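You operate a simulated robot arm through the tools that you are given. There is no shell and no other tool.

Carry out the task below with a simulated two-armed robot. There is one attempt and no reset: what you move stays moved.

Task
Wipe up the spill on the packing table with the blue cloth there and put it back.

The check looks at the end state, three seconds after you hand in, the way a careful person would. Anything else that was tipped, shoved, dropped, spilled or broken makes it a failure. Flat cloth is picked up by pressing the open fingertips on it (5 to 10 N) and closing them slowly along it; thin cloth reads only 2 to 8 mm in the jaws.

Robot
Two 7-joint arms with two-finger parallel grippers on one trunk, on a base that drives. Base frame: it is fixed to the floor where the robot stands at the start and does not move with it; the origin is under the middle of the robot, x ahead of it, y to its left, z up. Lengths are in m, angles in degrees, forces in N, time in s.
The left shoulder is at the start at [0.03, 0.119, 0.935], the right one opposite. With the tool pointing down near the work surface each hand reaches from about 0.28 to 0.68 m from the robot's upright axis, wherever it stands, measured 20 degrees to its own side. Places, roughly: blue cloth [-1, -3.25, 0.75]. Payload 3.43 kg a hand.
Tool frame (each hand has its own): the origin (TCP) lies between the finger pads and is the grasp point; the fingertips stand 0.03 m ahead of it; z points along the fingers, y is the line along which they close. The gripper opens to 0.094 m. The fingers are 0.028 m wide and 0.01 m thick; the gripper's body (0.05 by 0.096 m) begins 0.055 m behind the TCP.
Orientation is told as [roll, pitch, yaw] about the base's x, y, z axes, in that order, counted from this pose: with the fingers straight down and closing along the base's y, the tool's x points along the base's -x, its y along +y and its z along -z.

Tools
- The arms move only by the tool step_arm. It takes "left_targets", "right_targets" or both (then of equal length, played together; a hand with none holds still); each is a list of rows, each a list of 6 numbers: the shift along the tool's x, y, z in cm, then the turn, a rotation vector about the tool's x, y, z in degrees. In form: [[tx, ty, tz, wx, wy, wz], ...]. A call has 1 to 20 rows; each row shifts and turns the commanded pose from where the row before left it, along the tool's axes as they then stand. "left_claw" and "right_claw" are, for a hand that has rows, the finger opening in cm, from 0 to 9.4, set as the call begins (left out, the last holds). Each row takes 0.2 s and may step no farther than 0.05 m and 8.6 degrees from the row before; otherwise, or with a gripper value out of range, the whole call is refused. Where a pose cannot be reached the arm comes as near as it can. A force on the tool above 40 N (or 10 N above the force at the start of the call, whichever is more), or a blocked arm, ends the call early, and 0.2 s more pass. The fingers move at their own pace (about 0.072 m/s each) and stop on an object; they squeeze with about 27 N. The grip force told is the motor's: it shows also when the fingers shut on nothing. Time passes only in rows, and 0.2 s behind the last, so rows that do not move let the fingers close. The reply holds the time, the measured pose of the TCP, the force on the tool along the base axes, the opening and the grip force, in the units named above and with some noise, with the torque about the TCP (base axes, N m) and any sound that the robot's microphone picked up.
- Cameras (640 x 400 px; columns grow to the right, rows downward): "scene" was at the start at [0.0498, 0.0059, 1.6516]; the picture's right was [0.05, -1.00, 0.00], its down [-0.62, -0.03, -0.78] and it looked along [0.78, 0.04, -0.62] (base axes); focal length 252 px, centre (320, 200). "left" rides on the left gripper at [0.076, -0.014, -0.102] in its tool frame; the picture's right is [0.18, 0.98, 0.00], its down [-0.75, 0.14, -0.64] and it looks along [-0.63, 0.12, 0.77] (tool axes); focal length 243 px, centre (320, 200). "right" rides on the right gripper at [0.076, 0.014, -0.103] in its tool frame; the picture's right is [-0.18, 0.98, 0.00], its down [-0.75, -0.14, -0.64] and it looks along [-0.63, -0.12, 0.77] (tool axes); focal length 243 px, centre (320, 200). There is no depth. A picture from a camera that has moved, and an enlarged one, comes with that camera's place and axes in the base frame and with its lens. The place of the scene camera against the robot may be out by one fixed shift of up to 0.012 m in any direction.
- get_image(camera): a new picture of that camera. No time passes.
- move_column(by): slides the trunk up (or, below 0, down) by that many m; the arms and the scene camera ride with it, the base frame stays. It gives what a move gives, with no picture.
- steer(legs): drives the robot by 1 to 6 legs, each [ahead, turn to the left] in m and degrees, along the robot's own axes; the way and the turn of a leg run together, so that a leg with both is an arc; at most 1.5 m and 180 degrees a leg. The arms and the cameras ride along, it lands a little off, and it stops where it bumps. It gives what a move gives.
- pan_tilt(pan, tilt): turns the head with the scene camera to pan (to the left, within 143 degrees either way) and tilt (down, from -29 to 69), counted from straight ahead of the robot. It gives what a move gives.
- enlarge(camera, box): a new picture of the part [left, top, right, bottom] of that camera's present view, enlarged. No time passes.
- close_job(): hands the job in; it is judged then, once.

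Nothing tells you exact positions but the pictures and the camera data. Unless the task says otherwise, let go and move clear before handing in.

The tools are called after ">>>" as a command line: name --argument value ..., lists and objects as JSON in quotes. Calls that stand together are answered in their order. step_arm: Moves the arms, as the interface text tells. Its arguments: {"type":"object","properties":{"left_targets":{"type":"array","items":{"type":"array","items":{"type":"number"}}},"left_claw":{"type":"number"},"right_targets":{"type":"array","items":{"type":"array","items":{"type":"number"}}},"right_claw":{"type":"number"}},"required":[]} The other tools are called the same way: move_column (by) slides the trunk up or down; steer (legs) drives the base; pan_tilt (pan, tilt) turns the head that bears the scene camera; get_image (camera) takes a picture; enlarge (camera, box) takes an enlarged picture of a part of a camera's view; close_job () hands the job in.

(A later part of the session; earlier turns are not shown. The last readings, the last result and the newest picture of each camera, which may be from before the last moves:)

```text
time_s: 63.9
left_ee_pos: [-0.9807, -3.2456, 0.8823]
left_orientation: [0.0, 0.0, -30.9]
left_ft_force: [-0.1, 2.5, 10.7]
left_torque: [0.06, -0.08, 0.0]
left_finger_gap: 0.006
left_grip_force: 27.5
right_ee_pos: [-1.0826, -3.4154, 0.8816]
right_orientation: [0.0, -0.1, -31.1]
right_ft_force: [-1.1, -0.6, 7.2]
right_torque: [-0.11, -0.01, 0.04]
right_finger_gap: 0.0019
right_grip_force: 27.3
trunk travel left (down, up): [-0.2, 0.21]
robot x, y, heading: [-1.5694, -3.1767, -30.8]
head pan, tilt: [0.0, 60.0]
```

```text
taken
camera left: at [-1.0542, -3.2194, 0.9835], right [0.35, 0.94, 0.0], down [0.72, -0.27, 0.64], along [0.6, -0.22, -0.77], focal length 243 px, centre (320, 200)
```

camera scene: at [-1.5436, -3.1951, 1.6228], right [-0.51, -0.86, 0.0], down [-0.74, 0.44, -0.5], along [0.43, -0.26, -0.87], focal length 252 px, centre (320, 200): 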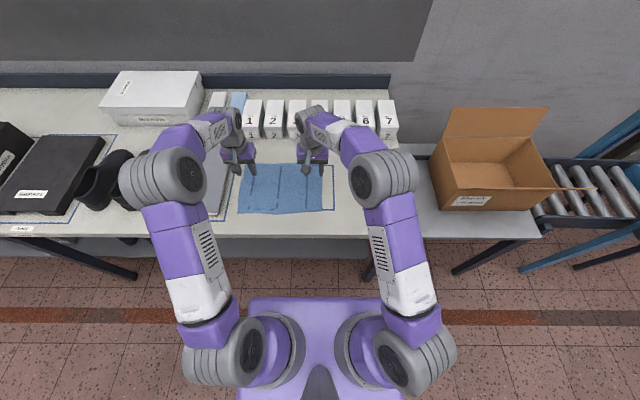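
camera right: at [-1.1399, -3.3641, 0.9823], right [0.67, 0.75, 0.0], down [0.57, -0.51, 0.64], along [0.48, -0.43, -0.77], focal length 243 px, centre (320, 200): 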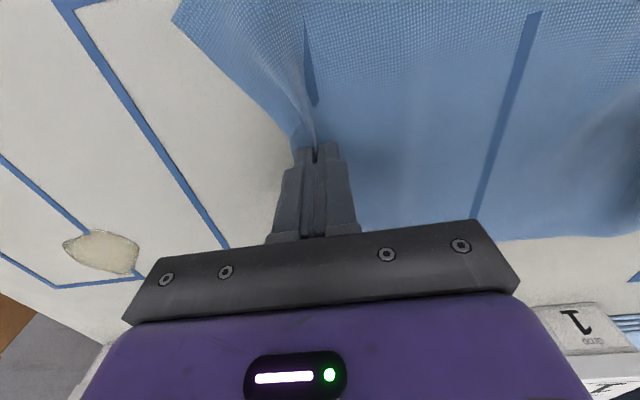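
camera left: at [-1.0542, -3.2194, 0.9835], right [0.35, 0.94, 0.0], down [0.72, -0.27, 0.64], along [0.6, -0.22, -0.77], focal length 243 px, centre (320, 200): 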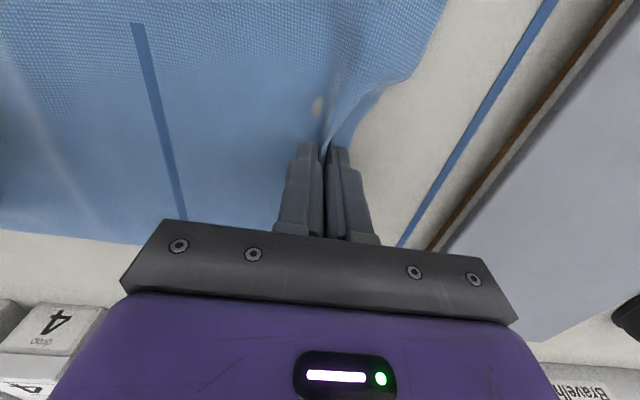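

Left holds 6 mm of cloth; the right reads 1.9 mm, which is borderline. I lift both hands 2.5 cm together and check that the cloth comes along.

>>> step_arm --right_targets '[[0, 0, -0.5, 0, 0, 0], [0, 0, -1, 0, 0, 0], [0, 0, -1, 0, 0, 0], [0, 0, 0, 0, 0, 0]]' --left_targets '[[0, 0, -0.5, 0, 0, 0], [0, 0, -1, 0, 0, 0], [0, 0, -1, 0, 0, 0], [0, 0, 0, 0, 0, 0]]'

>>> get_image --camera "right"

>>> get_image --camera "left"

>>> enlarge --camera "scene" --box '[220, 110, 420, 235]'

```text
time_s: 64.9
left_ee_pos: [-0.9796, -3.246, 0.9055]
left_orientation: [0.0, 0.0, -31.0]
left_ft_force: [-1.0, -0.5, 0.0]
left_torque: [0.01, 0.0, 0.02]
left_finger_gap: 0.0019
left_grip_force: 26.5
right_ee_pos: [-1.081, -3.4162, 0.9055]
right_orientation: [0.0, 0.0, -31.2]
right_ft_force: [0.4, 0.4, 0.2]
right_torque: [-0.02, -0.01, 0.02]
right_finger_gap: 0.0021
right_grip_force: 26.9
trunk travel left (down, up): [-0.2, 0.21]
robot x, y, heading: [-1.5699, -3.1779, -31.0]
head pan, tilt: [0.0, 60.0]
```

```text
taken
camera right: at [-1.1388, -3.3642, 1.0067], right [0.66, 0.75, 0.0], down [0.57, -0.51, 0.64], along [0.48, -0.43, -0.77], focal length 243 px, centre (320, 200)
```

right: 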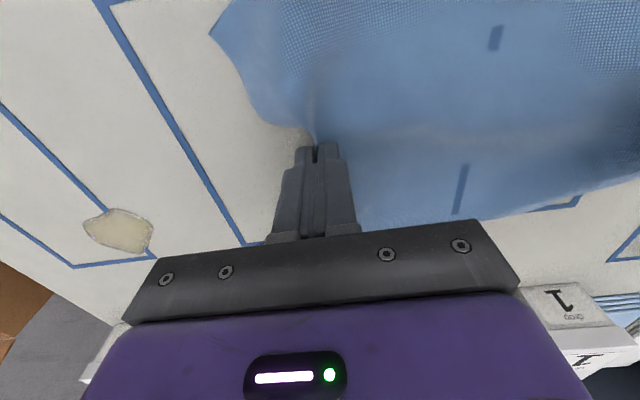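

```text
taken
camera left: at [-1.0528, -3.2198, 1.0081], right [0.35, 0.94, 0.0], down [0.72, -0.27, 0.64], along [0.6, -0.22, -0.77], focal length 243 px, centre (320, 200)
```

left: 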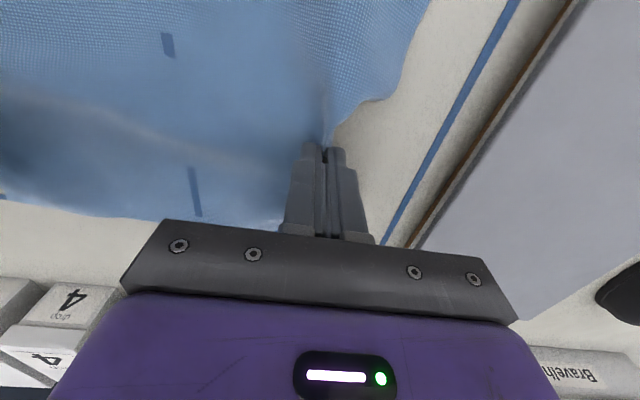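

```text
3.20 times, centred on (320, 172) of scene
camera zoom: at [-1.5444, -3.195, 1.6228], right [-0.51, -0.86, 0.0], down [-0.74, 0.44, -0.5], along [0.43, -0.26, -0.87], focal length 806 px, centre (320, 288)
```

zoom: 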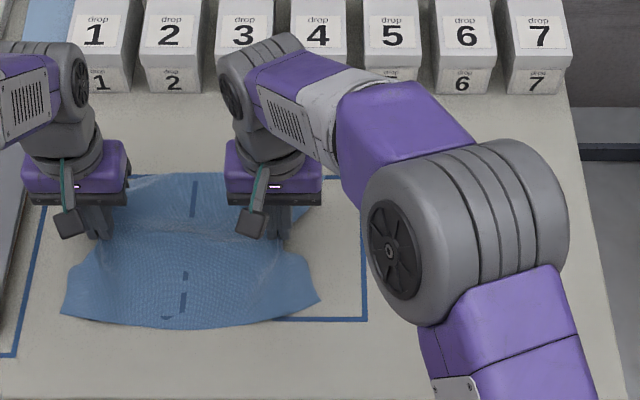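

The cloth is held by both hands and lifts cleanly. The spill centre is at about [-1.138, -3.620] (fwd 0.60, right 0.157), about 6.5 × 6 cm; I now carry the cloth right, just short of the spill.

>>> step_arm --right_targets '[[-0.8, -3.8, 0, 0, 0, 0], [-0.8, -3.8, 0, 0, 0, 0], [-0.8, -3.8, 0, 0, 0, 0], [-0.8, -3.8, 0, 0, 0, 0], [0, 0, 0, 0, 0, 0]]' --left_targets '[[-0.8, -3.8, 0, 0, 0, 0], [-0.8, -3.8, 0, 0, 0, 0], [-0.8, -3.8, 0, 0, 0, 0], [-0.8, -3.8, 0, 0, 0, 0], [0, 0, 0, 0, 0, 0]]'

>>> get_image --camera "scene"

>>> get_image --camera "right"

>>> get_image --camera "left"

```text
time_s: 66.1
left_ee_pos: [-1.0305, -3.3923, 0.9063]
left_orientation: [-0.1, 0.0, -31.0]
left_ft_force: [-2.0, 0.3, -0.6]
left_torque: [-0.01, 0.01, 0.01]
left_finger_gap: 0.0019
left_grip_force: 27.5
right_ee_pos: [-1.1332, -3.5622, 0.9056]
right_orientation: [-0.1, 0.1, -30.9]
right_ft_force: [-0.9, -0.2, -0.1]
right_torque: [-0.02, 0.01, -0.01]
right_finger_gap: 0.0022
right_grip_force: 27.2
trunk travel left (down, up): [-0.2, 0.21]
robot x, y, heading: [-1.5741, -3.1781, -30.7]
head pan, tilt: [0.0, 60.0]
```

```text
taken
camera scene: at [-1.5442, -3.1939, 1.6229], right [-0.51, -0.86, 0.0], down [-0.74, 0.44, -0.5], along [0.43, -0.26, -0.87], focal length 252 px, centre (320, 200)
```

scene: 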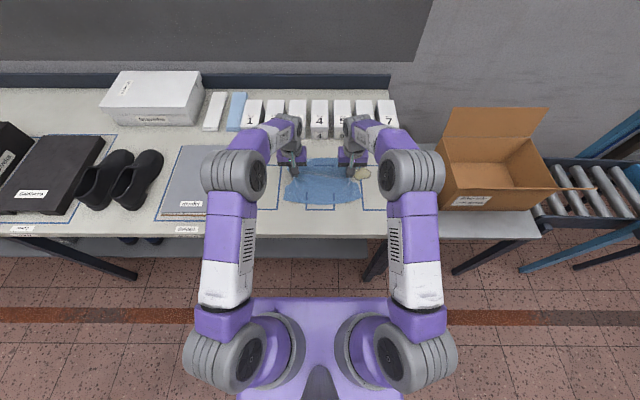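

```text
taken
camera right: at [-1.1906, -3.5101, 1.0068], right [0.66, 0.75, 0.0], down [0.57, -0.51, 0.64], along [0.48, -0.43, -0.77], focal length 243 px, centre (320, 200)
```

right: 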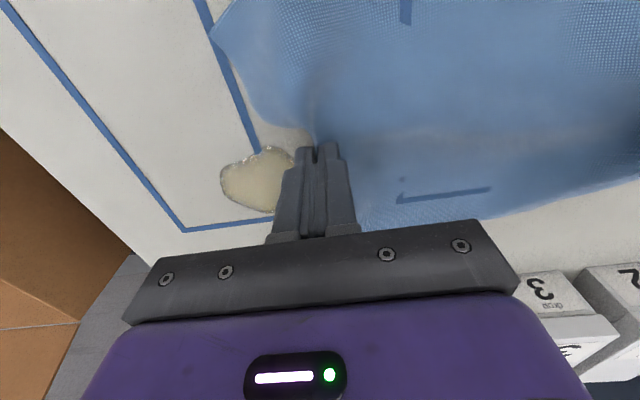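

```text
taken
camera left: at [-1.1028, -3.3662, 1.0084], right [0.35, 0.94, 0.0], down [0.72, -0.27, 0.64], along [0.6, -0.22, -0.77], focal length 243 px, centre (320, 200)
```

left: 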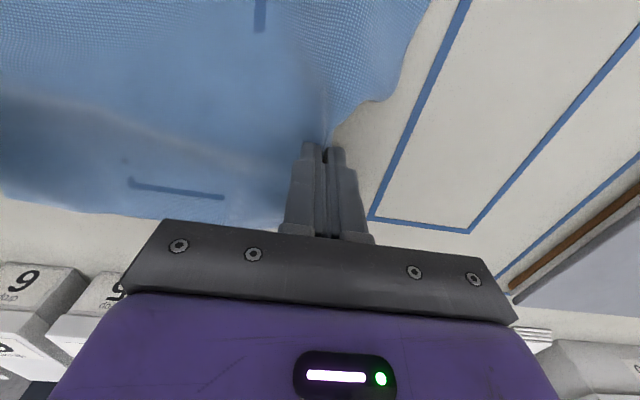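

The right hand with the cloth is just left of the spill. I move slightly to its near-left corner and lower to press lightly, then read the force before stroking.

>>> step_arm --right_targets '[[1.9, -2.0, 0, 0, 0, 0], [0, 0, 1.2, 0, 0, 0], [0, 0, 1.0, 0, 0, 0], [0, 0, 0.2, 0, 0, 0], [0, 0, 0, 0, 0, 0]]' --left_targets '[[1.9, -2.0, 0, 0, 0, 0], [0, 0, 1.0, 0, 0, 0], [0, 0, 1.0, 0, 0, 0], [0, 0, 0, 0, 0, 0], [0, 0, 0, 0, 0, 0]]'

>>> get_image --camera "right"

```text
time_s: 67.3
left_ee_pos: [-1.0573, -3.4, 0.8845]
left_orientation: [0.0, 0.0, -31.1]
left_ft_force: [-0.1, 0.5, 0.4]
left_torque: [0.0, -0.01, 0.02]
left_finger_gap: 0.002
left_grip_force: 27.3
right_ee_pos: [-1.1595, -3.5709, 0.8805]
right_orientation: [0.0, -0.1, -31.0]
right_ft_force: [-1.3, -1.3, 1.9]
right_torque: [-0.01, -0.02, 0.0]
right_finger_gap: 0.0021
right_grip_force: 27.0
trunk travel left (down, up): [-0.2, 0.21]
robot x, y, heading: [-1.5689, -3.1776, -30.6]
head pan, tilt: [0.0, 60.0]
```

```text
taken
camera right: at [-1.2171, -3.5189, 0.9824], right [0.67, 0.75, 0.0], down [0.57, -0.51, 0.64], along [0.48, -0.43, -0.77], focal length 243 px, centre (320, 200)
```

right: 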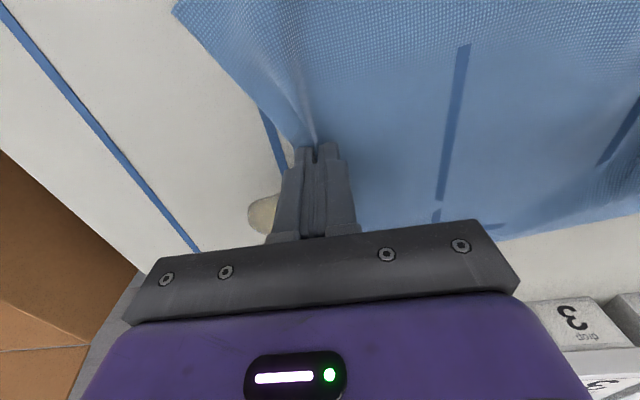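

Contact is light (2 N). I press 2 mm more and make the first forward stroke.

>>> step_arm --right_targets '[[0, 0, 0.2, 0, 0, 0], [-1.8, 0, 0, 0, 0, 0], [-1.8, 0, 0, 0, 0, 0], [-1.8, 0, 0, 0, 0, 0], [-1.8, 0, 0, 0, 0, 0], [-1.8, 0, 0, 0, 0, 0]]' --left_targets '[[0, 0, 0, 0, 0, 0], [-1.8, 0, 0, 0, 0, 0], [-1.8, 0, 0, 0, 0, 0], [-1.8, 0, 0, 0, 0, 0], [-1.8, 0, 0, 0, 0, 0], [-1.8, 0, 0, 0, 0, 0]]'

>>> get_image --camera "right"

>>> enlarge --camera "scene" --box '[260, 110, 420, 210]'

```text
time_s: 68.7
left_ee_pos: [-0.9817, -3.445, 0.8872]
left_orientation: [-0.1, 0.0, -31.0]
left_ft_force: [0.6, 0.5, 0.6]
left_torque: [0.03, -0.03, 0.01]
left_finger_gap: 0.0019
left_grip_force: 26.9
right_ee_pos: [-1.0822, -3.615, 0.8802]
right_orientation: [0.0, -0.3, -31.1]
right_ft_force: [-1.7, 0.6, 16.1]
right_torque: [-0.03, 0.11, 0.02]
right_finger_gap: 0.0021
right_grip_force: 26.6
trunk travel left (down, up): [-0.2, 0.21]
robot x, y, heading: [-1.5682, -3.1776, -30.9]
head pan, tilt: [0.0, 60.0]
```

```text
taken
camera right: at [-1.1398, -3.5643, 0.982], right [0.67, 0.75, 0.0], down [0.57, -0.51, 0.65], along [0.48, -0.43, -0.76], focal length 243 px, centre (320, 200)
```

right: 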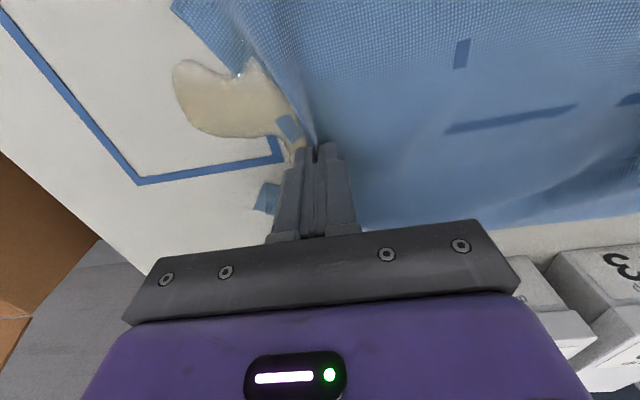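

```text
4.00 times, centred on (340, 160) of scene
camera zoom: at [-1.5463, -3.1934, 1.623], right [-0.51, -0.86, 0.0], down [-0.74, 0.44, -0.5], along [0.43, -0.26, -0.87], focal length 1007 px, centre (240, 360)
```

zoom: 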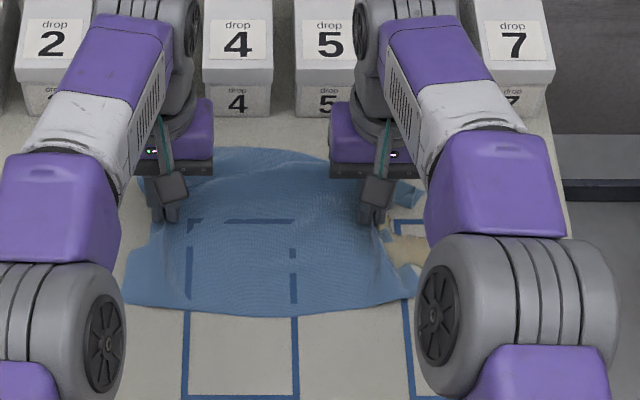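

The cloth has wiped the spill's left margin; force is fine (16 N, slightly high). I continue with strokes across the spill, moving right 1.8 cm per pass.

>>> step_arm --right_targets '[[0, -1.8, -0.1, 0, 0, 0], [1.8, 0, 0, 0, 0, 0], [1.8, 0, 0, 0, 0, 0], [1.8, 0, 0, 0, 0, 0], [1.8, 0, 0, 0, 0, 0], [1.8, 0, 0, 0, 0, 0]]' --left_targets '[[0, -1.8, 0, 0, 0, 0], [1.8, 0, 0, 0, 0, 0], [1.8, 0, 0, 0, 0, 0], [1.8, 0, 0, 0, 0, 0], [1.8, 0, 0, 0, 0, 0], [1.8, 0, 0, 0, 0, 0]]'

>>> get_image --camera "right"

```text
time_s: 70.1
left_ee_pos: [-1.0705, -3.4124, 0.8854]
left_orientation: [0.1, 0.0, -31.0]
left_ft_force: [0.0, 0.0, 1.0]
left_torque: [-0.01, -0.02, 0.0]
left_finger_gap: 0.0021
left_grip_force: 27.5
left hand out of reach, approached as far as the arm can: row 1
right_ee_pos: [-1.1688, -3.5859, 0.8813]
right_orientation: [0.0, -0.2, -31.0]
right_ft_force: [2.0, -1.3, 15.3]
right_torque: [-0.09, 0.02, 0.02]
right_finger_gap: 0.0019
right_grip_force: 27.0
trunk travel left (down, up): [-0.2, 0.21]
robot x, y, heading: [-1.5731, -3.178, -30.8]
head pan, tilt: [0.0, 60.0]
```

```text
taken
camera right: at [-1.2273, -3.5333, 0.9822], right [0.66, 0.75, 0.0], down [0.57, -0.51, 0.64], along [0.48, -0.43, -0.76], focal length 243 px, centre (320, 200)
```

right: 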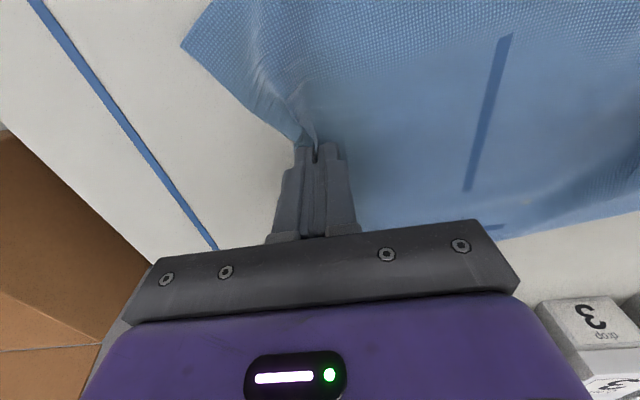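

The left hand hit its reach limit at the far end, so from now on it follows with shorter forward strokes. Next passes go over the spill's middle.

>>> step_arm --right_targets '[[0, -1.8, 0, 0, 0, 0], [-1.8, 0, 0, 0, 0, 0], [-1.8, 0, 0, 0, 0, 0], [-1.8, 0, 0, 0, 0, 0], [-1.8, 0, 0, 0, 0, 0], [-1.8, 0, 0, 0, 0, 0]]' --left_targets '[[0, -1.8, 0, 0, 0, 0], [-0.7, 0, 0, 0, 0, 0], [-0.7, 0, 0, 0, 0, 0], [-0.7, 0, 0, 0, 0, 0], [-0.7, 0, 0, 0, 0, 0], [-0.7, 0, 0, 0, 0, 0]]'

>>> get_image --camera "right"

>>> get_image --camera "scene"

```text
time_s: 71.5
left_ee_pos: [-1.0503, -3.4475, 0.8863]
left_orientation: [-0.1, -0.1, -31.1]
left_ft_force: [-1.0, -3.7, 0.1]
left_torque: [-0.14, 0.03, 0.05]
left_finger_gap: 0.0021
left_grip_force: 27.1
right_ee_pos: [-1.1022, -3.645, 0.8819]
right_orientation: [0.1, -0.1, -31.0]
right_ft_force: [-1.2, 5.1, 11.6]
right_torque: [0.09, 0.07, 0.01]
right_finger_gap: 0.0022
right_grip_force: 26.5
trunk travel left (down, up): [-0.2, 0.21]
robot x, y, heading: [-1.572, -3.1812, -30.7]
head pan, tilt: [0.0, 60.0]
```

```text
taken
camera right: at [-1.1592, -3.5941, 0.9823], right [0.66, 0.75, 0.0], down [0.57, -0.51, 0.64], along [0.48, -0.43, -0.77], focal length 243 px, centre (320, 200)
```

right: 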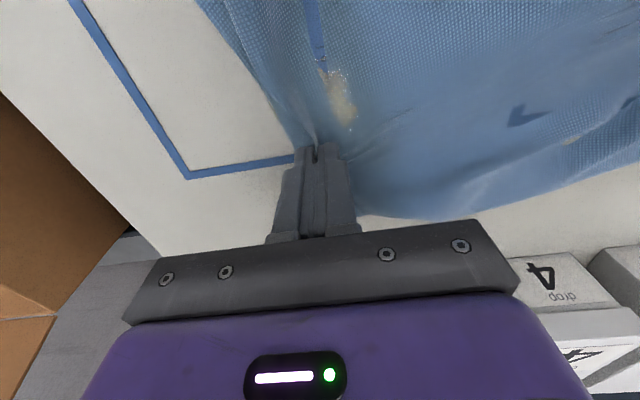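

```text
taken
camera scene: at [-1.5459, -3.1936, 1.6229], right [-0.51, -0.86, 0.0], down [-0.74, 0.44, -0.5], along [0.43, -0.26, -0.87], focal length 252 px, centre (320, 200)
```

scene: 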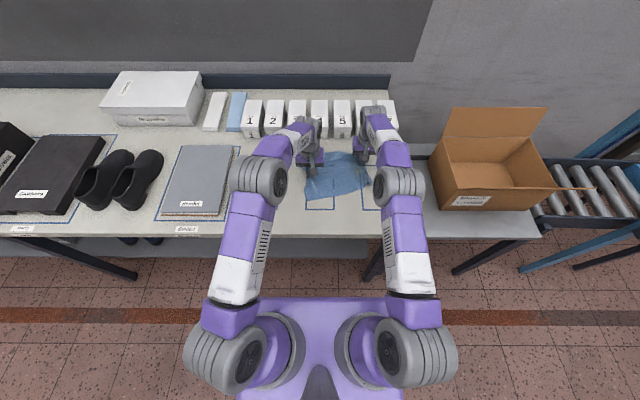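

Most of the spill is now under the cloth, with a few light spots showing through. I enlarge to see them better before continuing.

>>> enlarge --camera "right" --box '[220, 30, 640, 240]'

>>> get_image --camera "left"

>>> enlarge --camera "scene" --box '[280, 120, 440, 220]'

```text
1.52 times, centred on (430, 135) of right
camera zoom: at [-1.1592, -3.5941, 0.9823], right [0.66, 0.75, 0.0], down [0.57, -0.51, 0.64], along [0.48, -0.43, -0.77], focal length 370 px, centre (152, 299)
```

zoom: 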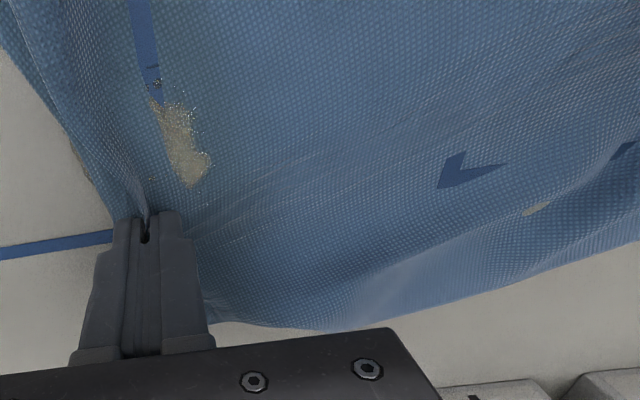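

```text
taken
camera left: at [-1.1226, -3.4209, 0.9889], right [0.35, 0.94, 0.0], down [0.72, -0.27, 0.64], along [0.6, -0.23, -0.77], focal length 243 px, centre (320, 200)
```

left: 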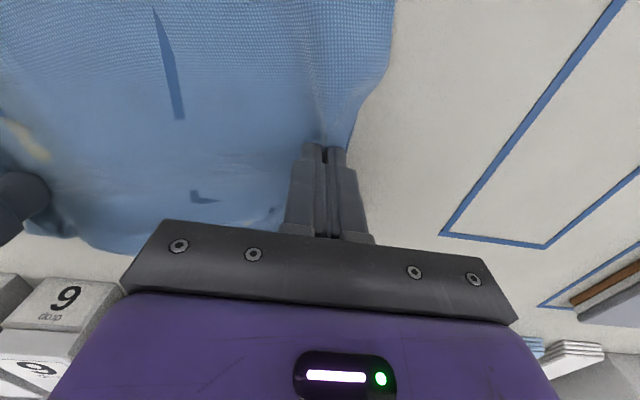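

```text
4.00 times, centred on (360, 170) of scene
camera zoom: at [-1.5459, -3.1936, 1.6229], right [-0.51, -0.86, 0.0], down [-0.74, 0.44, -0.5], along [0.43, -0.26, -0.87], focal length 1007 px, centre (160, 320)
```

zoom: 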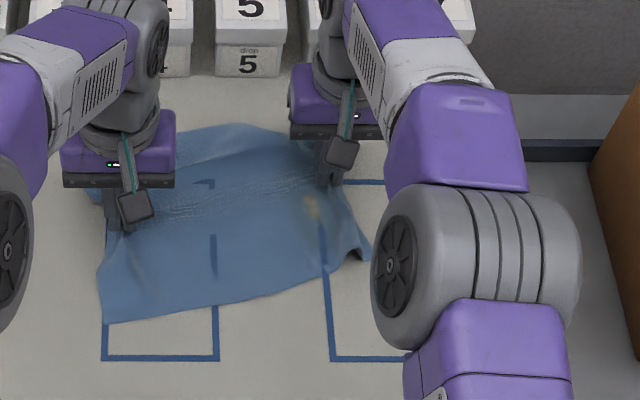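

The remaining residue is under the cloth near fwd 0.61, right 0.14. I do the last outer pass, then pass again over the middle.

>>> step_arm --right_targets '[[0, -1.8, 0, 0, 0, 0], [1.8, 0, 0, 0, 0, 0], [1.8, 0, 0, 0, 0, 0], [1.8, 0, 0, 0, 0, 0], [1.8, 0, 0, 0, 0, 0], [1.8, 0, 0, 0, 0, 0]]' --left_targets '[[0, -2.3, 0, 0, 0, 0], [0.7, 0, 0, 0, 0, 0], [0.7, 0, 0, 0, 0, 0], [0.7, 0, 0, 0, 0, 0], [0.7, 0, 0, 0, 0, 0], [0.7, 0, 0, 0, 0, 0]]'

>>> get_image --camera "right"

>>> enlarge --camera "scene" --box '[280, 120, 440, 220]'

```text
time_s: 72.9
left_ee_pos: [-1.0906, -3.4487, 0.8861]
left_orientation: [0.1, 0.0, -31.0]
left_ft_force: [-0.7, 0.2, 0.0]
left_torque: [0.03, -0.01, 0.01]
left_finger_gap: 0.0019
left_grip_force: 26.7
right_ee_pos: [-1.1868, -3.6163, 0.8821]
right_orientation: [0.0, -0.2, -31.1]
right_ft_force: [1.9, -2.0, 12.9]
right_torque: [-0.07, -0.02, 0.03]
right_finger_gap: 0.0018
right_grip_force: 26.6
trunk travel left (down, up): [-0.2, 0.21]
robot x, y, heading: [-1.5669, -3.1767, -30.9]
head pan, tilt: [0.0, 60.0]
```

```text
taken
camera right: at [-1.245, -3.5643, 0.9822], right [0.67, 0.75, 0.0], down [0.57, -0.51, 0.64], along [0.48, -0.43, -0.76], focal length 243 px, centre (320, 200)
```

right: 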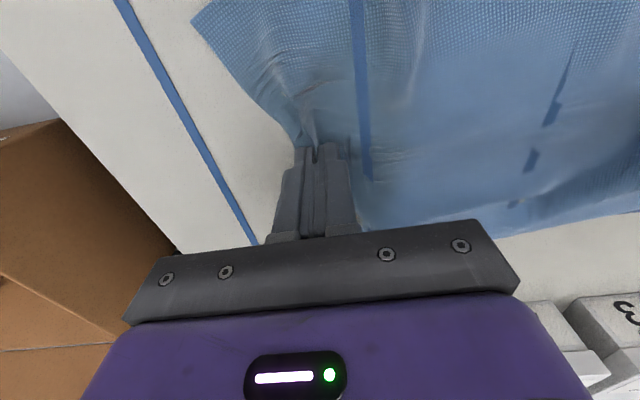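

```text
4.00 times, centred on (360, 170) of scene
camera zoom: at [-1.5454, -3.1941, 1.623], right [-0.51, -0.86, 0.0], down [-0.74, 0.44, -0.5], along [0.43, -0.26, -0.87], focal length 1007 px, centre (160, 320)
```

zoom: 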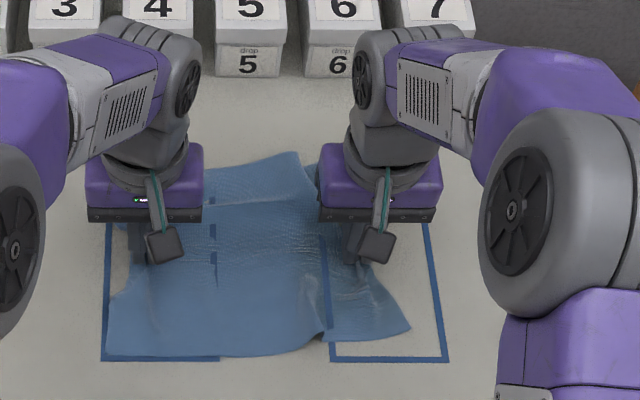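

No residue shows now. I do one more round: an outer pass at right 0.195, then back inward passes across the middle.

>>> step_arm --right_targets '[[0, -1.7, 0, 0, 0, 0], [-1.8, 0, 0, 0, 0, 0], [-1.8, 0, 0, 0, 0, 0], [-1.8, 0, 0, 0, 0, 0], [-1.8, 0, 0, 0, 0, 0], [-1.4, 0, 0, 0, 0, 0], [0, 1.7, 0, 0, 0, 0], [0, 1.7, 0, 0, 0, 0], [1.8, 0, 0, 0, 0, 0], [1.8, 0, 0, 0, 0, 0], [1.8, 0, 0, 0, 0, 0], [1.8, 0, 0, 0, 0, 0], [1.4, 0, 0, 0, 0, 0]]' --left_targets '[[0, -1.7, 0, 0, 0, 0], [-0.8, 0, 0, 0, 0, 0], [-0.8, 0, 0, 0, 0, 0], [-0.8, 0, 0, 0, 0, 0], [-0.8, 0, 0, 0, 0, 0], [-0.8, 0, 0, 0, 0, 0], [0, 1.7, 0, 0, 0, 0], [0, 1.7, 0, 0, 0, 0], [0.8, 0, 0, 0, 0, 0], [0.8, 0, 0, 0, 0, 0], [0.8, 0, 0, 0, 0, 0], [0.8, 0, 0, 0, 0, 0], [0.8, 0, 0, 0, 0, 0]]'

>>> get_image --camera "right"

```text
time_s: 75.7
left_ee_pos: [-1.0828, -3.434, 0.8862]
left_orientation: [0.0, 0.0, -31.1]
left_ft_force: [0.0, -0.3, -0.5]
left_torque: [-0.02, -0.01, 0.0]
left_finger_gap: 0.002
left_grip_force: 26.8
right_ee_pos: [-1.1792, -3.6018, 0.8813]
right_orientation: [-0.1, -0.2, -31.2]
right_ft_force: [2.3, -0.6, 11.6]
right_torque: [-0.02, -0.04, 0.0]
right_finger_gap: 0.002
right_grip_force: 26.9
trunk travel left (down, up): [-0.2, 0.21]
robot x, y, heading: [-1.5679, -3.1757, -30.6]
head pan, tilt: [0.0, 60.0]
```

```text
taken
camera right: at [-1.2362, -3.5497, 0.9823], right [0.67, 0.75, 0.0], down [0.57, -0.51, 0.64], along [0.48, -0.43, -0.77], focal length 243 px, centre (320, 200)
```

right: 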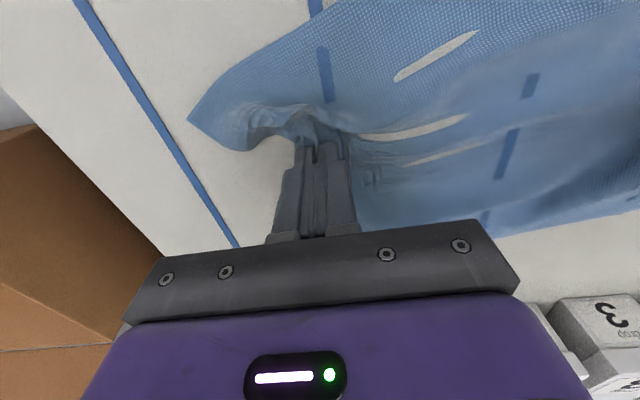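

The spill isn't visible any more around the cloth. I lift both hands 5 cm and shift the cloth left to inspect the table underneath.

>>> step_arm --right_targets '[[0, 0, -2.5, 0, 0, 0], [0, 0, -2.5, 0, 0, 0], [0, 3.5, 0, 0, 0, 0], [0, 3.5, 0, 0, 0, 0], [0, 0, 0, 0, 0, 0]]' --left_targets '[[0, 0, -2.5, 0, 0, 0], [0, 0, -2.5, 0, 0, 0], [0, 3.5, 0, 0, 0, 0], [0, 3.5, 0, 0, 0, 0], [0, 0, 0, 0, 0, 0]]'

>>> get_image --camera "right"

>>> enlarge --camera "scene" --box '[260, 110, 436, 220]'

>>> get_image --camera "left"

```text
time_s: 76.9
left_ee_pos: [-1.0468, -3.3752, 0.9348]
left_orientation: [-0.1, 0.1, -31.1]
left_ft_force: [0.4, 0.3, 0.2]
left_torque: [0.0, 0.0, -0.01]
left_finger_gap: 0.0021
left_grip_force: 26.7
right_ee_pos: [-1.1416, -3.5416, 0.93]
right_orientation: [0.0, 0.0, -31.1]
right_ft_force: [0.6, 0.6, 0.0]
right_torque: [0.02, 0.0, -0.01]
right_finger_gap: 0.0021
right_grip_force: 26.4
trunk travel left (down, up): [-0.2, 0.21]
robot x, y, heading: [-1.5682, -3.1797, -30.9]
head pan, tilt: [0.0, 60.0]
```

```text
taken
camera right: at [-1.2002, -3.4896, 1.031], right [0.67, 0.75, 0.0], down [0.57, -0.51, 0.64], along [0.48, -0.43, -0.77], focal length 243 px, centre (320, 200)
```

right: 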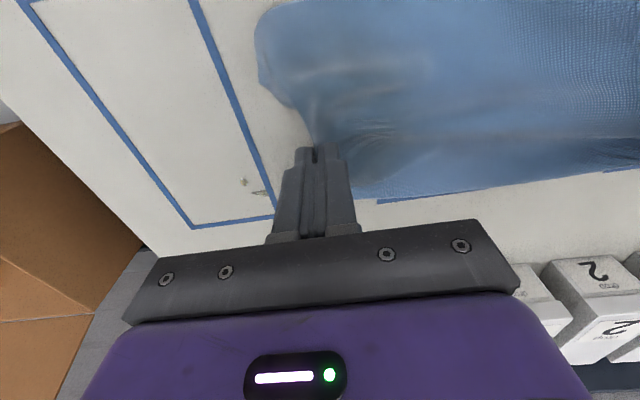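

```text
3.64 times, centred on (348, 165) of scene
camera zoom: at [-1.5449, -3.1957, 1.6229], right [-0.51, -0.86, 0.0], down [-0.74, 0.44, -0.5], along [0.43, -0.26, -0.87], focal length 915 px, centre (218, 327)
```

zoom: 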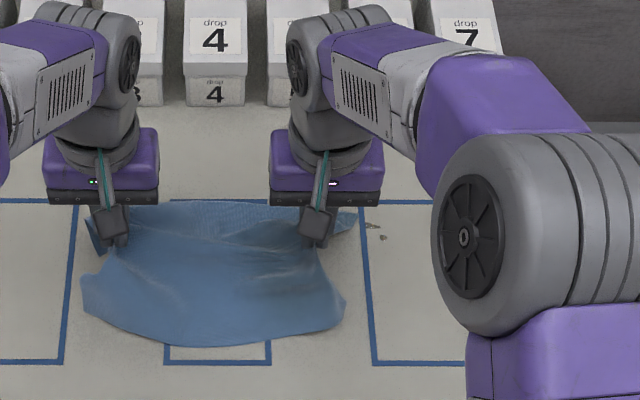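

```text
taken
camera left: at [-1.1192, -3.3489, 1.038], right [0.35, 0.94, 0.0], down [0.72, -0.27, 0.64], along [0.6, -0.22, -0.77], focal length 243 px, centre (320, 200)
```

left: 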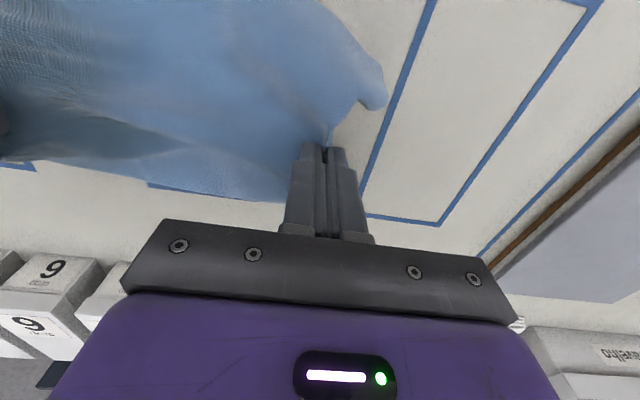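

Nearly clean: a few specks remain near the middle of where the spill was. I zoom in to locate them.

>>> enlarge --camera "right" --box '[180, 130, 320, 240]'

>>> enlarge --camera "scene" --box '[340, 155, 390, 190]'

```text
3.64 times, centred on (250, 185) of right
camera zoom: at [-1.2002, -3.4896, 1.031], right [0.67, 0.75, 0.0], down [0.57, -0.51, 0.64], along [0.48, -0.43, -0.77], focal length 882 px, centre (574, 254)
```

zoom: 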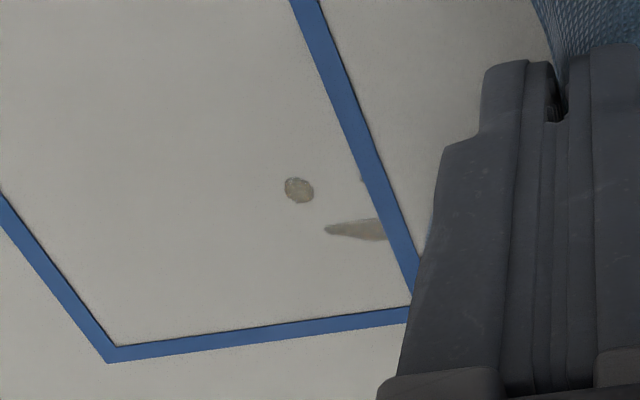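

```text
11.43 times, centred on (365, 172) of scene
camera zoom: at [-1.5449, -3.1957, 1.6229], right [-0.51, -0.86, 0.0], down [-0.74, 0.44, -0.5], along [0.43, -0.26, -0.87], focal length 2877 px, centre (-194, 514)
```

zoom: 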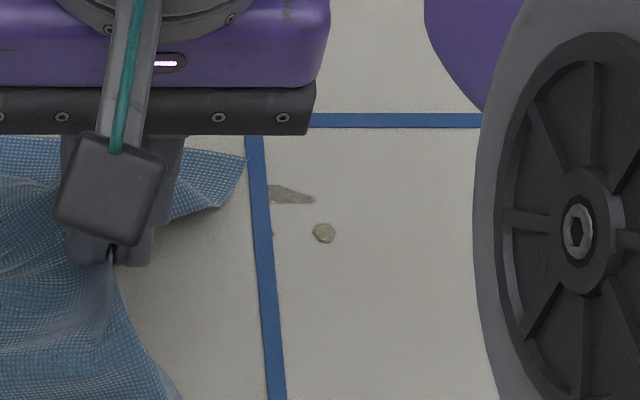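

Two small specks remain at about fwd 0.59–0.61, right 0.155–0.17. I put the cloth back on them with tighter, slower strokes.

>>> step_arm --right_targets '[[-1.1, -3.2, 0, 0, 0, 0], [-1.0, -3.1, 0, 0, 0, 0], [0, 0, 2.5, 0, 0, 0], [0, 0, 2.3, 0, 0, 0], [0, 0, 0.25, 0, 0, 0], [-1.4, 0, 0, 0, 0, 0], [-1.4, 0, 0, 0, 0, 0], [-1.4, 0, 0, 0, 0, 0], [-1.4, 0, 0, 0, 0, 0], [0, -1.0, 0, 0, 0, 0], [1.4, 0, 0, 0, 0, 0], [1.4, 0, 0, 0, 0, 0], [1.4, 0, 0, 0, 0, 0], [1.4, 0, 0, 0, 0, 0]]' --left_targets '[[-0.5, -3.2, 0, 0, 0, 0], [-0.5, -3.1, 0, 0, 0, 0], [0, 0, 2.5, 0, 0, 0], [0, 0, 2.2, 0, 0, 0], [0, 0, 0, 0, 0, 0], [-0.5, 0, 0, 0, 0, 0], [-0.5, 0, 0, 0, 0, 0], [-0.5, 0, 0, 0, 0, 0], [-0.5, 0, 0, 0, 0, 0], [0, -1.0, 0, 0, 0, 0], [0.5, 0, 0, 0, 0, 0], [0.5, 0, 0, 0, 0, 0], [0.5, 0, 0, 0, 0, 0], [0.5, 0, 0, 0, 0, 0]]'

>>> step_arm --right_targets '[[0, -1.0, 0, 0, 0, 0], [-1.4, 0, 0, 0, 0, 0], [-1.4, 0, 0, 0, 0, 0], [-1.4, 0, 0, 0, 0, 0], [-1.4, 0, 0, 0, 0, 0], [0, -1.0, 0, 0, 0, 0], [1.4, 0, 0, 0, 0, 0], [1.4, 0, 0, 0, 0, 0], [1.4, 0, 0, 0, 0, 0], [0, 1.5, 0, 0, 0, 0], [0, 1.5, 0, 0, 0, 0], [-1.0, 0, 0, 0, 0, 0], [0, -1.5, 0, 0, 0, 0], [0, -1.5, 0, 0, 0, 0], [-1.0, 0, 0, 0, 0, 0], [0, 1.5, 0, 0, 0, 0], [0, 1.5, 0, 0, 0, 0]]' --left_targets '[[0, -1.0, 0, 0, 0, 0], [-0.5, 0, 0, 0, 0, 0], [-0.5, 0, 0, 0, 0, 0], [-0.5, 0, 0, 0, 0, 0], [-0.5, 0, 0, 0, 0, 0], [0, -1.0, 0, 0, 0, 0], [0.5, 0, 0, 0, 0, 0], [0.5, 0, 0, 0, 0, 0], [0.5, 0, 0, 0, 0, 0], [0, 1.5, 0, 0, 0, 0], [0, 1.5, 0, 0, 0, 0], [0, 0, 0, 0, 0, 0], [0, -1.5, 0, 0, 0, 0], [0, -1.5, 0, 0, 0, 0], [0, 0, 0, 0, 0, 0], [0, 1.5, 0, 0, 0, 0], [0, 1.5, 0, 0, 0, 0]]'

>>> get_image --camera "right"

```text
time_s: 79.9
left_ee_pos: [-1.0755, -3.4416, 0.8889]
left_orientation: [0.0, -0.1, -30.9]
left_ft_force: [-0.4, -0.5, -0.9]
left_torque: [-0.05, 0.01, 0.03]
left_finger_gap: 0.0019
left_grip_force: 27.2
right_ee_pos: [-1.1615, -3.6163, 0.882]
right_orientation: [-0.1, -0.4, -31.1]
right_ft_force: [5.9, -4.7, 21.4]
right_torque: [-0.09, -0.14, -0.04]
right_finger_gap: 0.0019
right_grip_force: 27.2
trunk travel left (down, up): [-0.2, 0.21]
robot x, y, heading: [-1.5658, -3.1786, -30.7]
head pan, tilt: [0.0, 60.0]
```

```text
time_s: 83.5
left_ee_pos: [-1.0669, -3.4357, 0.8902]
left_orientation: [0.0, -0.1, -31.0]
left_ft_force: [0.4, -0.6, -0.3]
left_torque: [-0.03, 0.03, -0.01]
left_finger_gap: 0.0019
left_grip_force: 27.1
right_ee_pos: [-1.1275, -3.6247, 0.8817]
right_orientation: [-0.1, -0.3, -31.1]
right_ft_force: [-3.2, -5.3, 21.5]
right_torque: [-0.2, 0.1, -0.03]
right_finger_gap: 0.002
right_grip_force: 26.7
trunk travel left (down, up): [-0.2, 0.21]
robot x, y, heading: [-1.5705, -3.177, -30.8]
head pan, tilt: [0.0, 60.0]
```

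```text
taken
camera right: at [-1.186, -3.573, 0.9827], right [0.67, 0.75, 0.0], down [0.57, -0.51, 0.65], along [0.48, -0.43, -0.76], focal length 243 px, centre (320, 200)
```

right: 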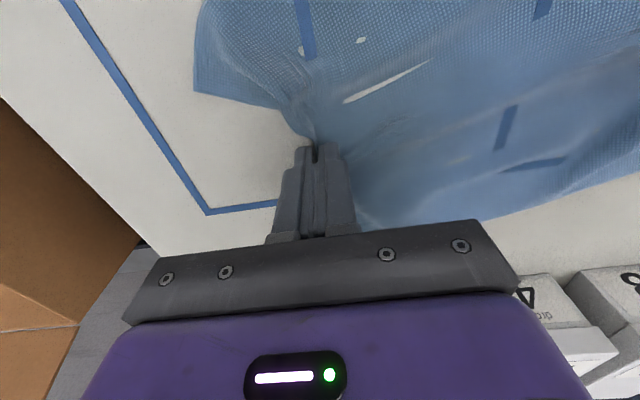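

I lift again and move left to inspect.

>>> step_arm --right_targets '[[0, 0, -2.5, 0, 0, 0], [0, 0, -2.5, 0, 0, 0], [0.5, 4, 0, 0, 0, 0], [0.5, 4, 0, 0, 0, 0], [0.5, 3, 0, 0, 0, 0], [0, 0, 0, 0, 0, 0]]' --left_targets '[[0, 0, -2.5, 0, 0, 0], [0, 0, -2.5, 0, 0, 0], [0, 4, 0, 0, 0, 0], [0, 4, 0, 0, 0, 0], [0, 3, 0, 0, 0, 0], [0, 0, 0, 0, 0, 0]]'

>>> get_image --camera "right"

>>> enlarge --camera "scene" --box '[330, 140, 410, 190]'

>>> get_image --camera "scene"

```text
time_s: 84.9
left_ee_pos: [-1.0095, -3.3418, 0.9379]
left_orientation: [0.0, 0.0, -31.2]
left_ft_force: [-0.8, 0.2, 0.7]
left_torque: [-0.02, 0.0, 0.01]
left_finger_gap: 0.0022
left_grip_force: 26.9
right_ee_pos: [-1.0831, -3.5214, 0.929]
right_orientation: [0.1, 0.0, -31.1]
right_ft_force: [-0.8, 0.4, -0.5]
right_torque: [0.03, -0.02, 0.01]
right_finger_gap: 0.0021
right_grip_force: 27.1
trunk travel left (down, up): [-0.2, 0.21]
robot x, y, heading: [-1.569, -3.1782, -30.8]
head pan, tilt: [0.0, 60.0]
```

```text
taken
camera right: at [-1.1409, -3.4703, 1.0303], right [0.67, 0.75, 0.0], down [0.57, -0.51, 0.64], along [0.48, -0.43, -0.77], focal length 243 px, centre (320, 200)
```

right: 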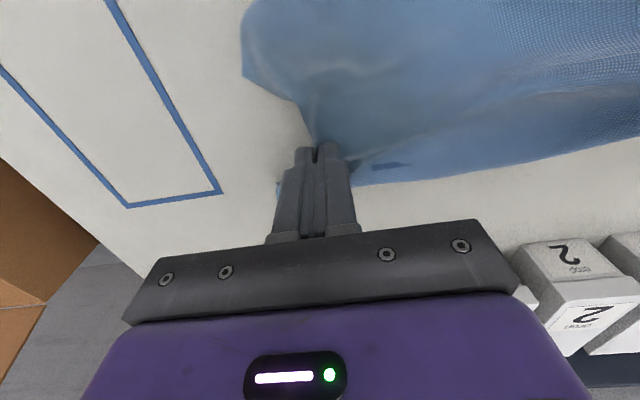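

```text
8.00 times, centred on (370, 165) of scene
camera zoom: at [-1.5451, -3.1959, 1.6229], right [-0.51, -0.86, 0.0], down [-0.74, 0.44, -0.5], along [0.43, -0.26, -0.87], focal length 2014 px, centre (-80, 480)
```

zoom: 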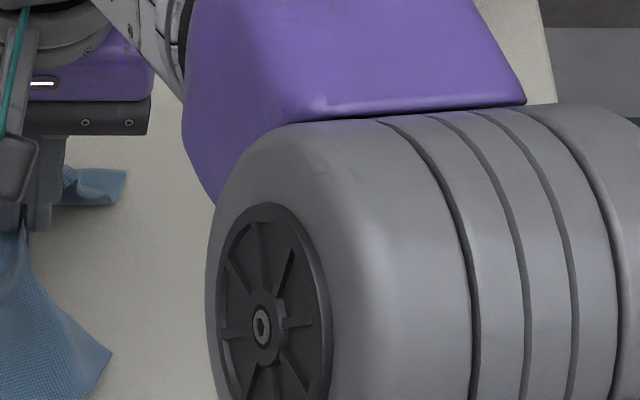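

```text
taken
camera scene: at [-1.5451, -3.1959, 1.6229], right [-0.51, -0.86, 0.0], down [-0.74, 0.44, -0.5], along [0.43, -0.26, -0.87], focal length 252 px, centre (320, 200)
```

scene: 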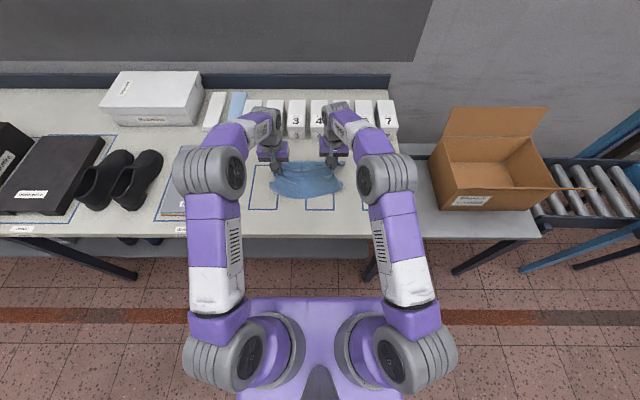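

>>> enlarge --camera "right" --box '[60, 60, 320, 230]'

```text
2.35 times, centred on (190, 145) of right
camera zoom: at [-1.1409, -3.4703, 1.0303], right [0.67, 0.75, 0.0], down [0.57, -0.51, 0.64], along [0.48, -0.43, -0.77], focal length 571 px, centre (626, 329)
```

zoom: 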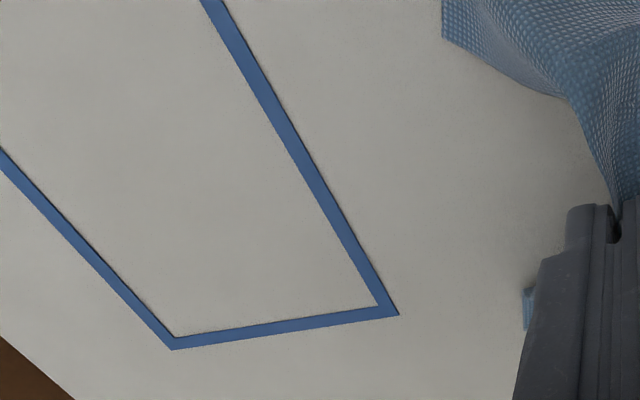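

The spill is completely gone. Now I bring the cloth back: I lower it to the table here first so it spreads, then look at its shape before sliding it home.

>>> step_arm --right_targets '[[0, 0, 2.0, 0, 0, 0], [0, 0, 2.0, 0, 0, 0], [0, 0, 0.4, 0, 0, 0], [0, 0, 0, 0, 0, 0]]' --left_targets '[[0, 0, 2.0, 0, 0, 0], [0, 0, 2.0, 0, 0, 0], [0, 0, 1.2, 0, 0, 0], [0, 0, 0, 0, 0, 0]]'

>>> enlarge --camera "scene" --box '[230, 120, 390, 220]'

>>> get_image --camera "right"

>>> get_image --camera "left"

```text
time_s: 85.9
left_ee_pos: [-1.0091, -3.3414, 0.8855]
left_orientation: [0.0, 0.0, -30.9]
left_ft_force: [0.4, -0.2, -0.2]
left_torque: [-0.02, -0.01, 0.0]
left_finger_gap: 0.0022
left_grip_force: 27.1
right_ee_pos: [-1.0825, -3.521, 0.8854]
right_orientation: [0.1, 0.0, -31.2]
right_ft_force: [-0.4, 0.6, 1.2]
right_torque: [-0.02, -0.09, 0.03]
right_finger_gap: 0.002
right_grip_force: 27.5
trunk travel left (down, up): [-0.2, 0.21]
robot x, y, heading: [-1.5715, -3.1788, -30.6]
head pan, tilt: [0.0, 60.0]
```

```text
4.00 times, centred on (310, 170) of scene
camera zoom: at [-1.5447, -3.1948, 1.6229], right [-0.51, -0.86, 0.0], down [-0.74, 0.44, -0.5], along [0.43, -0.26, -0.87], focal length 1007 px, centre (360, 320)
```

zoom: 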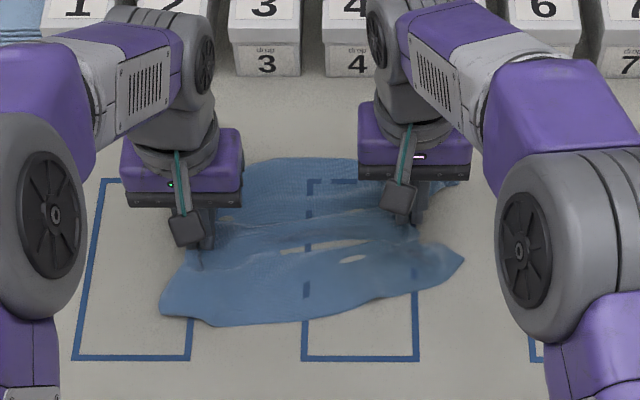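

```text
taken
camera right: at [-1.1407, -3.47, 0.9868], right [0.66, 0.75, 0.0], down [0.57, -0.51, 0.64], along [0.48, -0.43, -0.77], focal length 243 px, centre (320, 200)
```

right: 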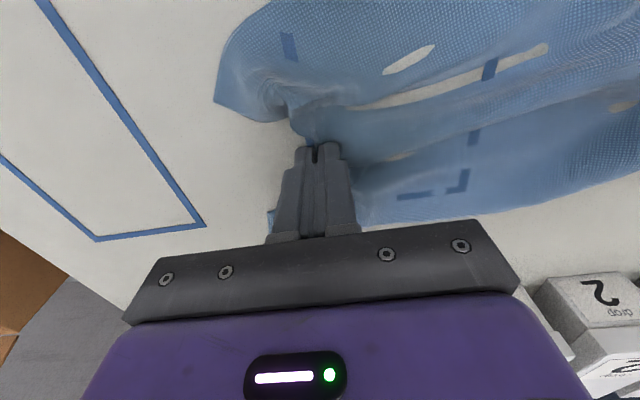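

```text
taken
camera left: at [-1.082, -3.315, 0.9883], right [0.35, 0.94, 0.0], down [0.72, -0.27, 0.64], along [0.6, -0.22, -0.77], focal length 243 px, centre (320, 200)
```

left: 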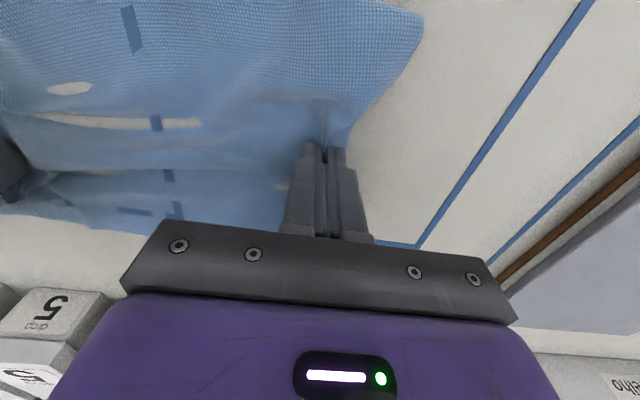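

The cloth lies spread with a few folds. I slide it back to its original place with both hands just above the table, aligning the right hand with the left on the way.

>>> step_arm --right_targets '[[1.5, 0, -1.0, 0, 0, 0], [1.0, 2.2, 0, 0, 0, 0], [1.0, 2.2, 0, 0, 0, 0], [1.0, 2.2, 0, 0, 0, 0], [0.9, 2.2, 0, 0, 0, 0], [0, 0, 0, 0, 0, 0]]' --left_targets '[[0, 0.3, -1.0, 0, 0, 0], [0.6, 2.4, 0, 0, 0, 0], [0.6, 2.4, 0, 0, 0, 0], [0.6, 2.4, 0, 0, 0, 0], [0.6, 2.4, 0, 0, 0, 0], [0, 0, 0, 0, 0, 0]]'

>>> enlarge --camera "scene" --box '[220, 120, 380, 220]'

>>> get_image --camera "right"

>>> get_image --camera "left"

```text
time_s: 87.3
left_ee_pos: [-0.9784, -3.2459, 0.8966]
left_orientation: [0.1, -0.1, -31.1]
left_ft_force: [0.7, -0.7, 0.2]
left_torque: [-0.05, -0.01, 0.05]
left_finger_gap: 0.0022
left_grip_force: 27.2
right_ee_pos: [-1.0849, -3.4185, 0.8962]
right_orientation: [0.0, 0.0, -31.0]
right_ft_force: [0.3, -0.2, 0.4]
right_torque: [-0.01, -0.01, -0.01]
right_finger_gap: 0.0021
right_grip_force: 26.9
trunk travel left (down, up): [-0.2, 0.21]
robot x, y, heading: [-1.5696, -3.1777, -31.0]
head pan, tilt: [0.0, 60.0]
```

```text
4.00 times, centred on (300, 170) of scene
camera zoom: at [-1.5446, -3.1957, 1.6229], right [-0.51, -0.86, 0.0], down [-0.74, 0.44, -0.5], along [0.43, -0.26, -0.87], focal length 1007 px, centre (400, 320)
```

zoom: 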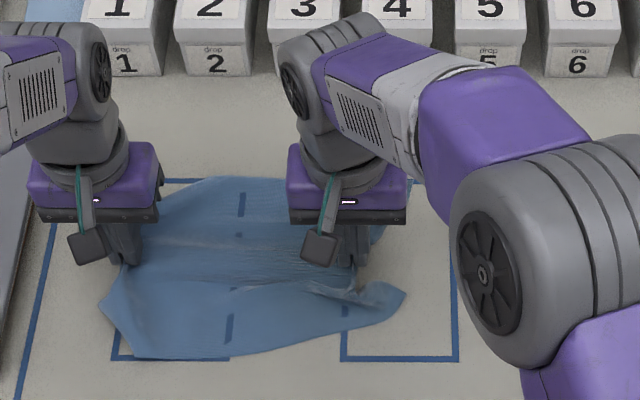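

```text
taken
camera right: at [-1.1421, -3.3671, 0.9976], right [0.67, 0.75, 0.0], down [0.57, -0.51, 0.64], along [0.48, -0.43, -0.77], focal length 243 px, centre (320, 200)
```

right: 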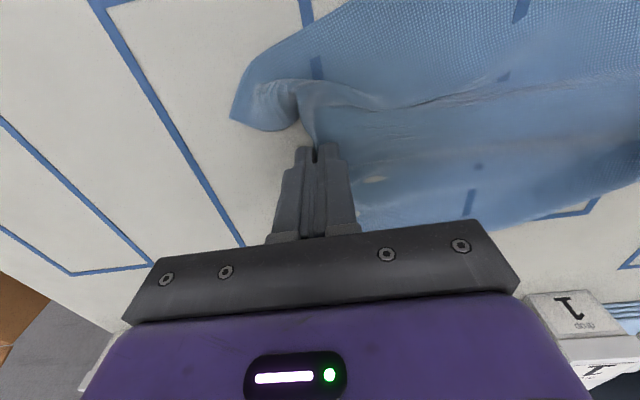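

```text
taken
camera left: at [-1.0514, -3.2187, 0.9988], right [0.35, 0.94, 0.0], down [0.72, -0.27, 0.64], along [0.6, -0.22, -0.77], focal length 243 px, centre (320, 200)
```

left: 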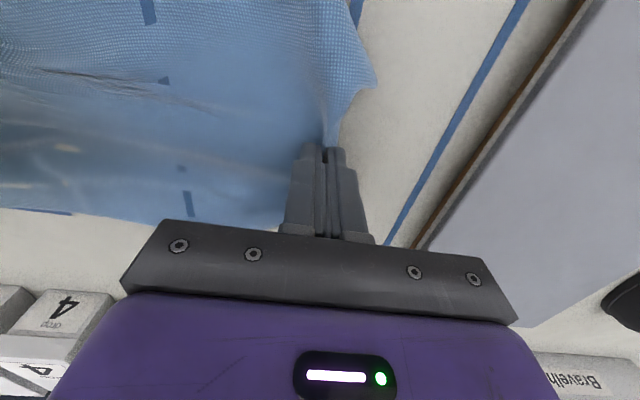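

Both hands are at the original grip places. I lower to light contact, then open slowly while moving the hands outward to spread the edges again.

>>> step_arm --right_targets '[[0, 0, 1.0, 0, 0, 0], [0, 0, 0.45, 0, 0, 0], [0, 0, 0, 0, 0, 0]]' --left_targets '[[0, 0, 1.0, 0, 0, 0], [0, 0, 0.45, 0, 0, 0], [0, 0, 0, 0, 0, 0]]'

```text
time_s: 88.1
left_ee_pos: [-0.9783, -3.2449, 0.8829]
left_orientation: [0.0, -0.3, -31.0]
left_ft_force: [-0.1, 0.0, 6.8]
left_torque: [-0.02, -0.05, 0.04]
left_finger_gap: 0.002
left_grip_force: 27.3
right_ee_pos: [-1.0845, -3.4179, 0.8822]
right_orientation: [0.2, -0.1, -31.1]
right_ft_force: [1.0, 0.2, 4.1]
right_torque: [0.03, -0.02, 0.0]
right_finger_gap: 0.0021
right_grip_force: 27.2
trunk travel left (down, up): [-0.2, 0.21]
robot x, y, heading: [-1.5696, -3.1806, -30.8]
head pan, tilt: [0.0, 60.0]
```

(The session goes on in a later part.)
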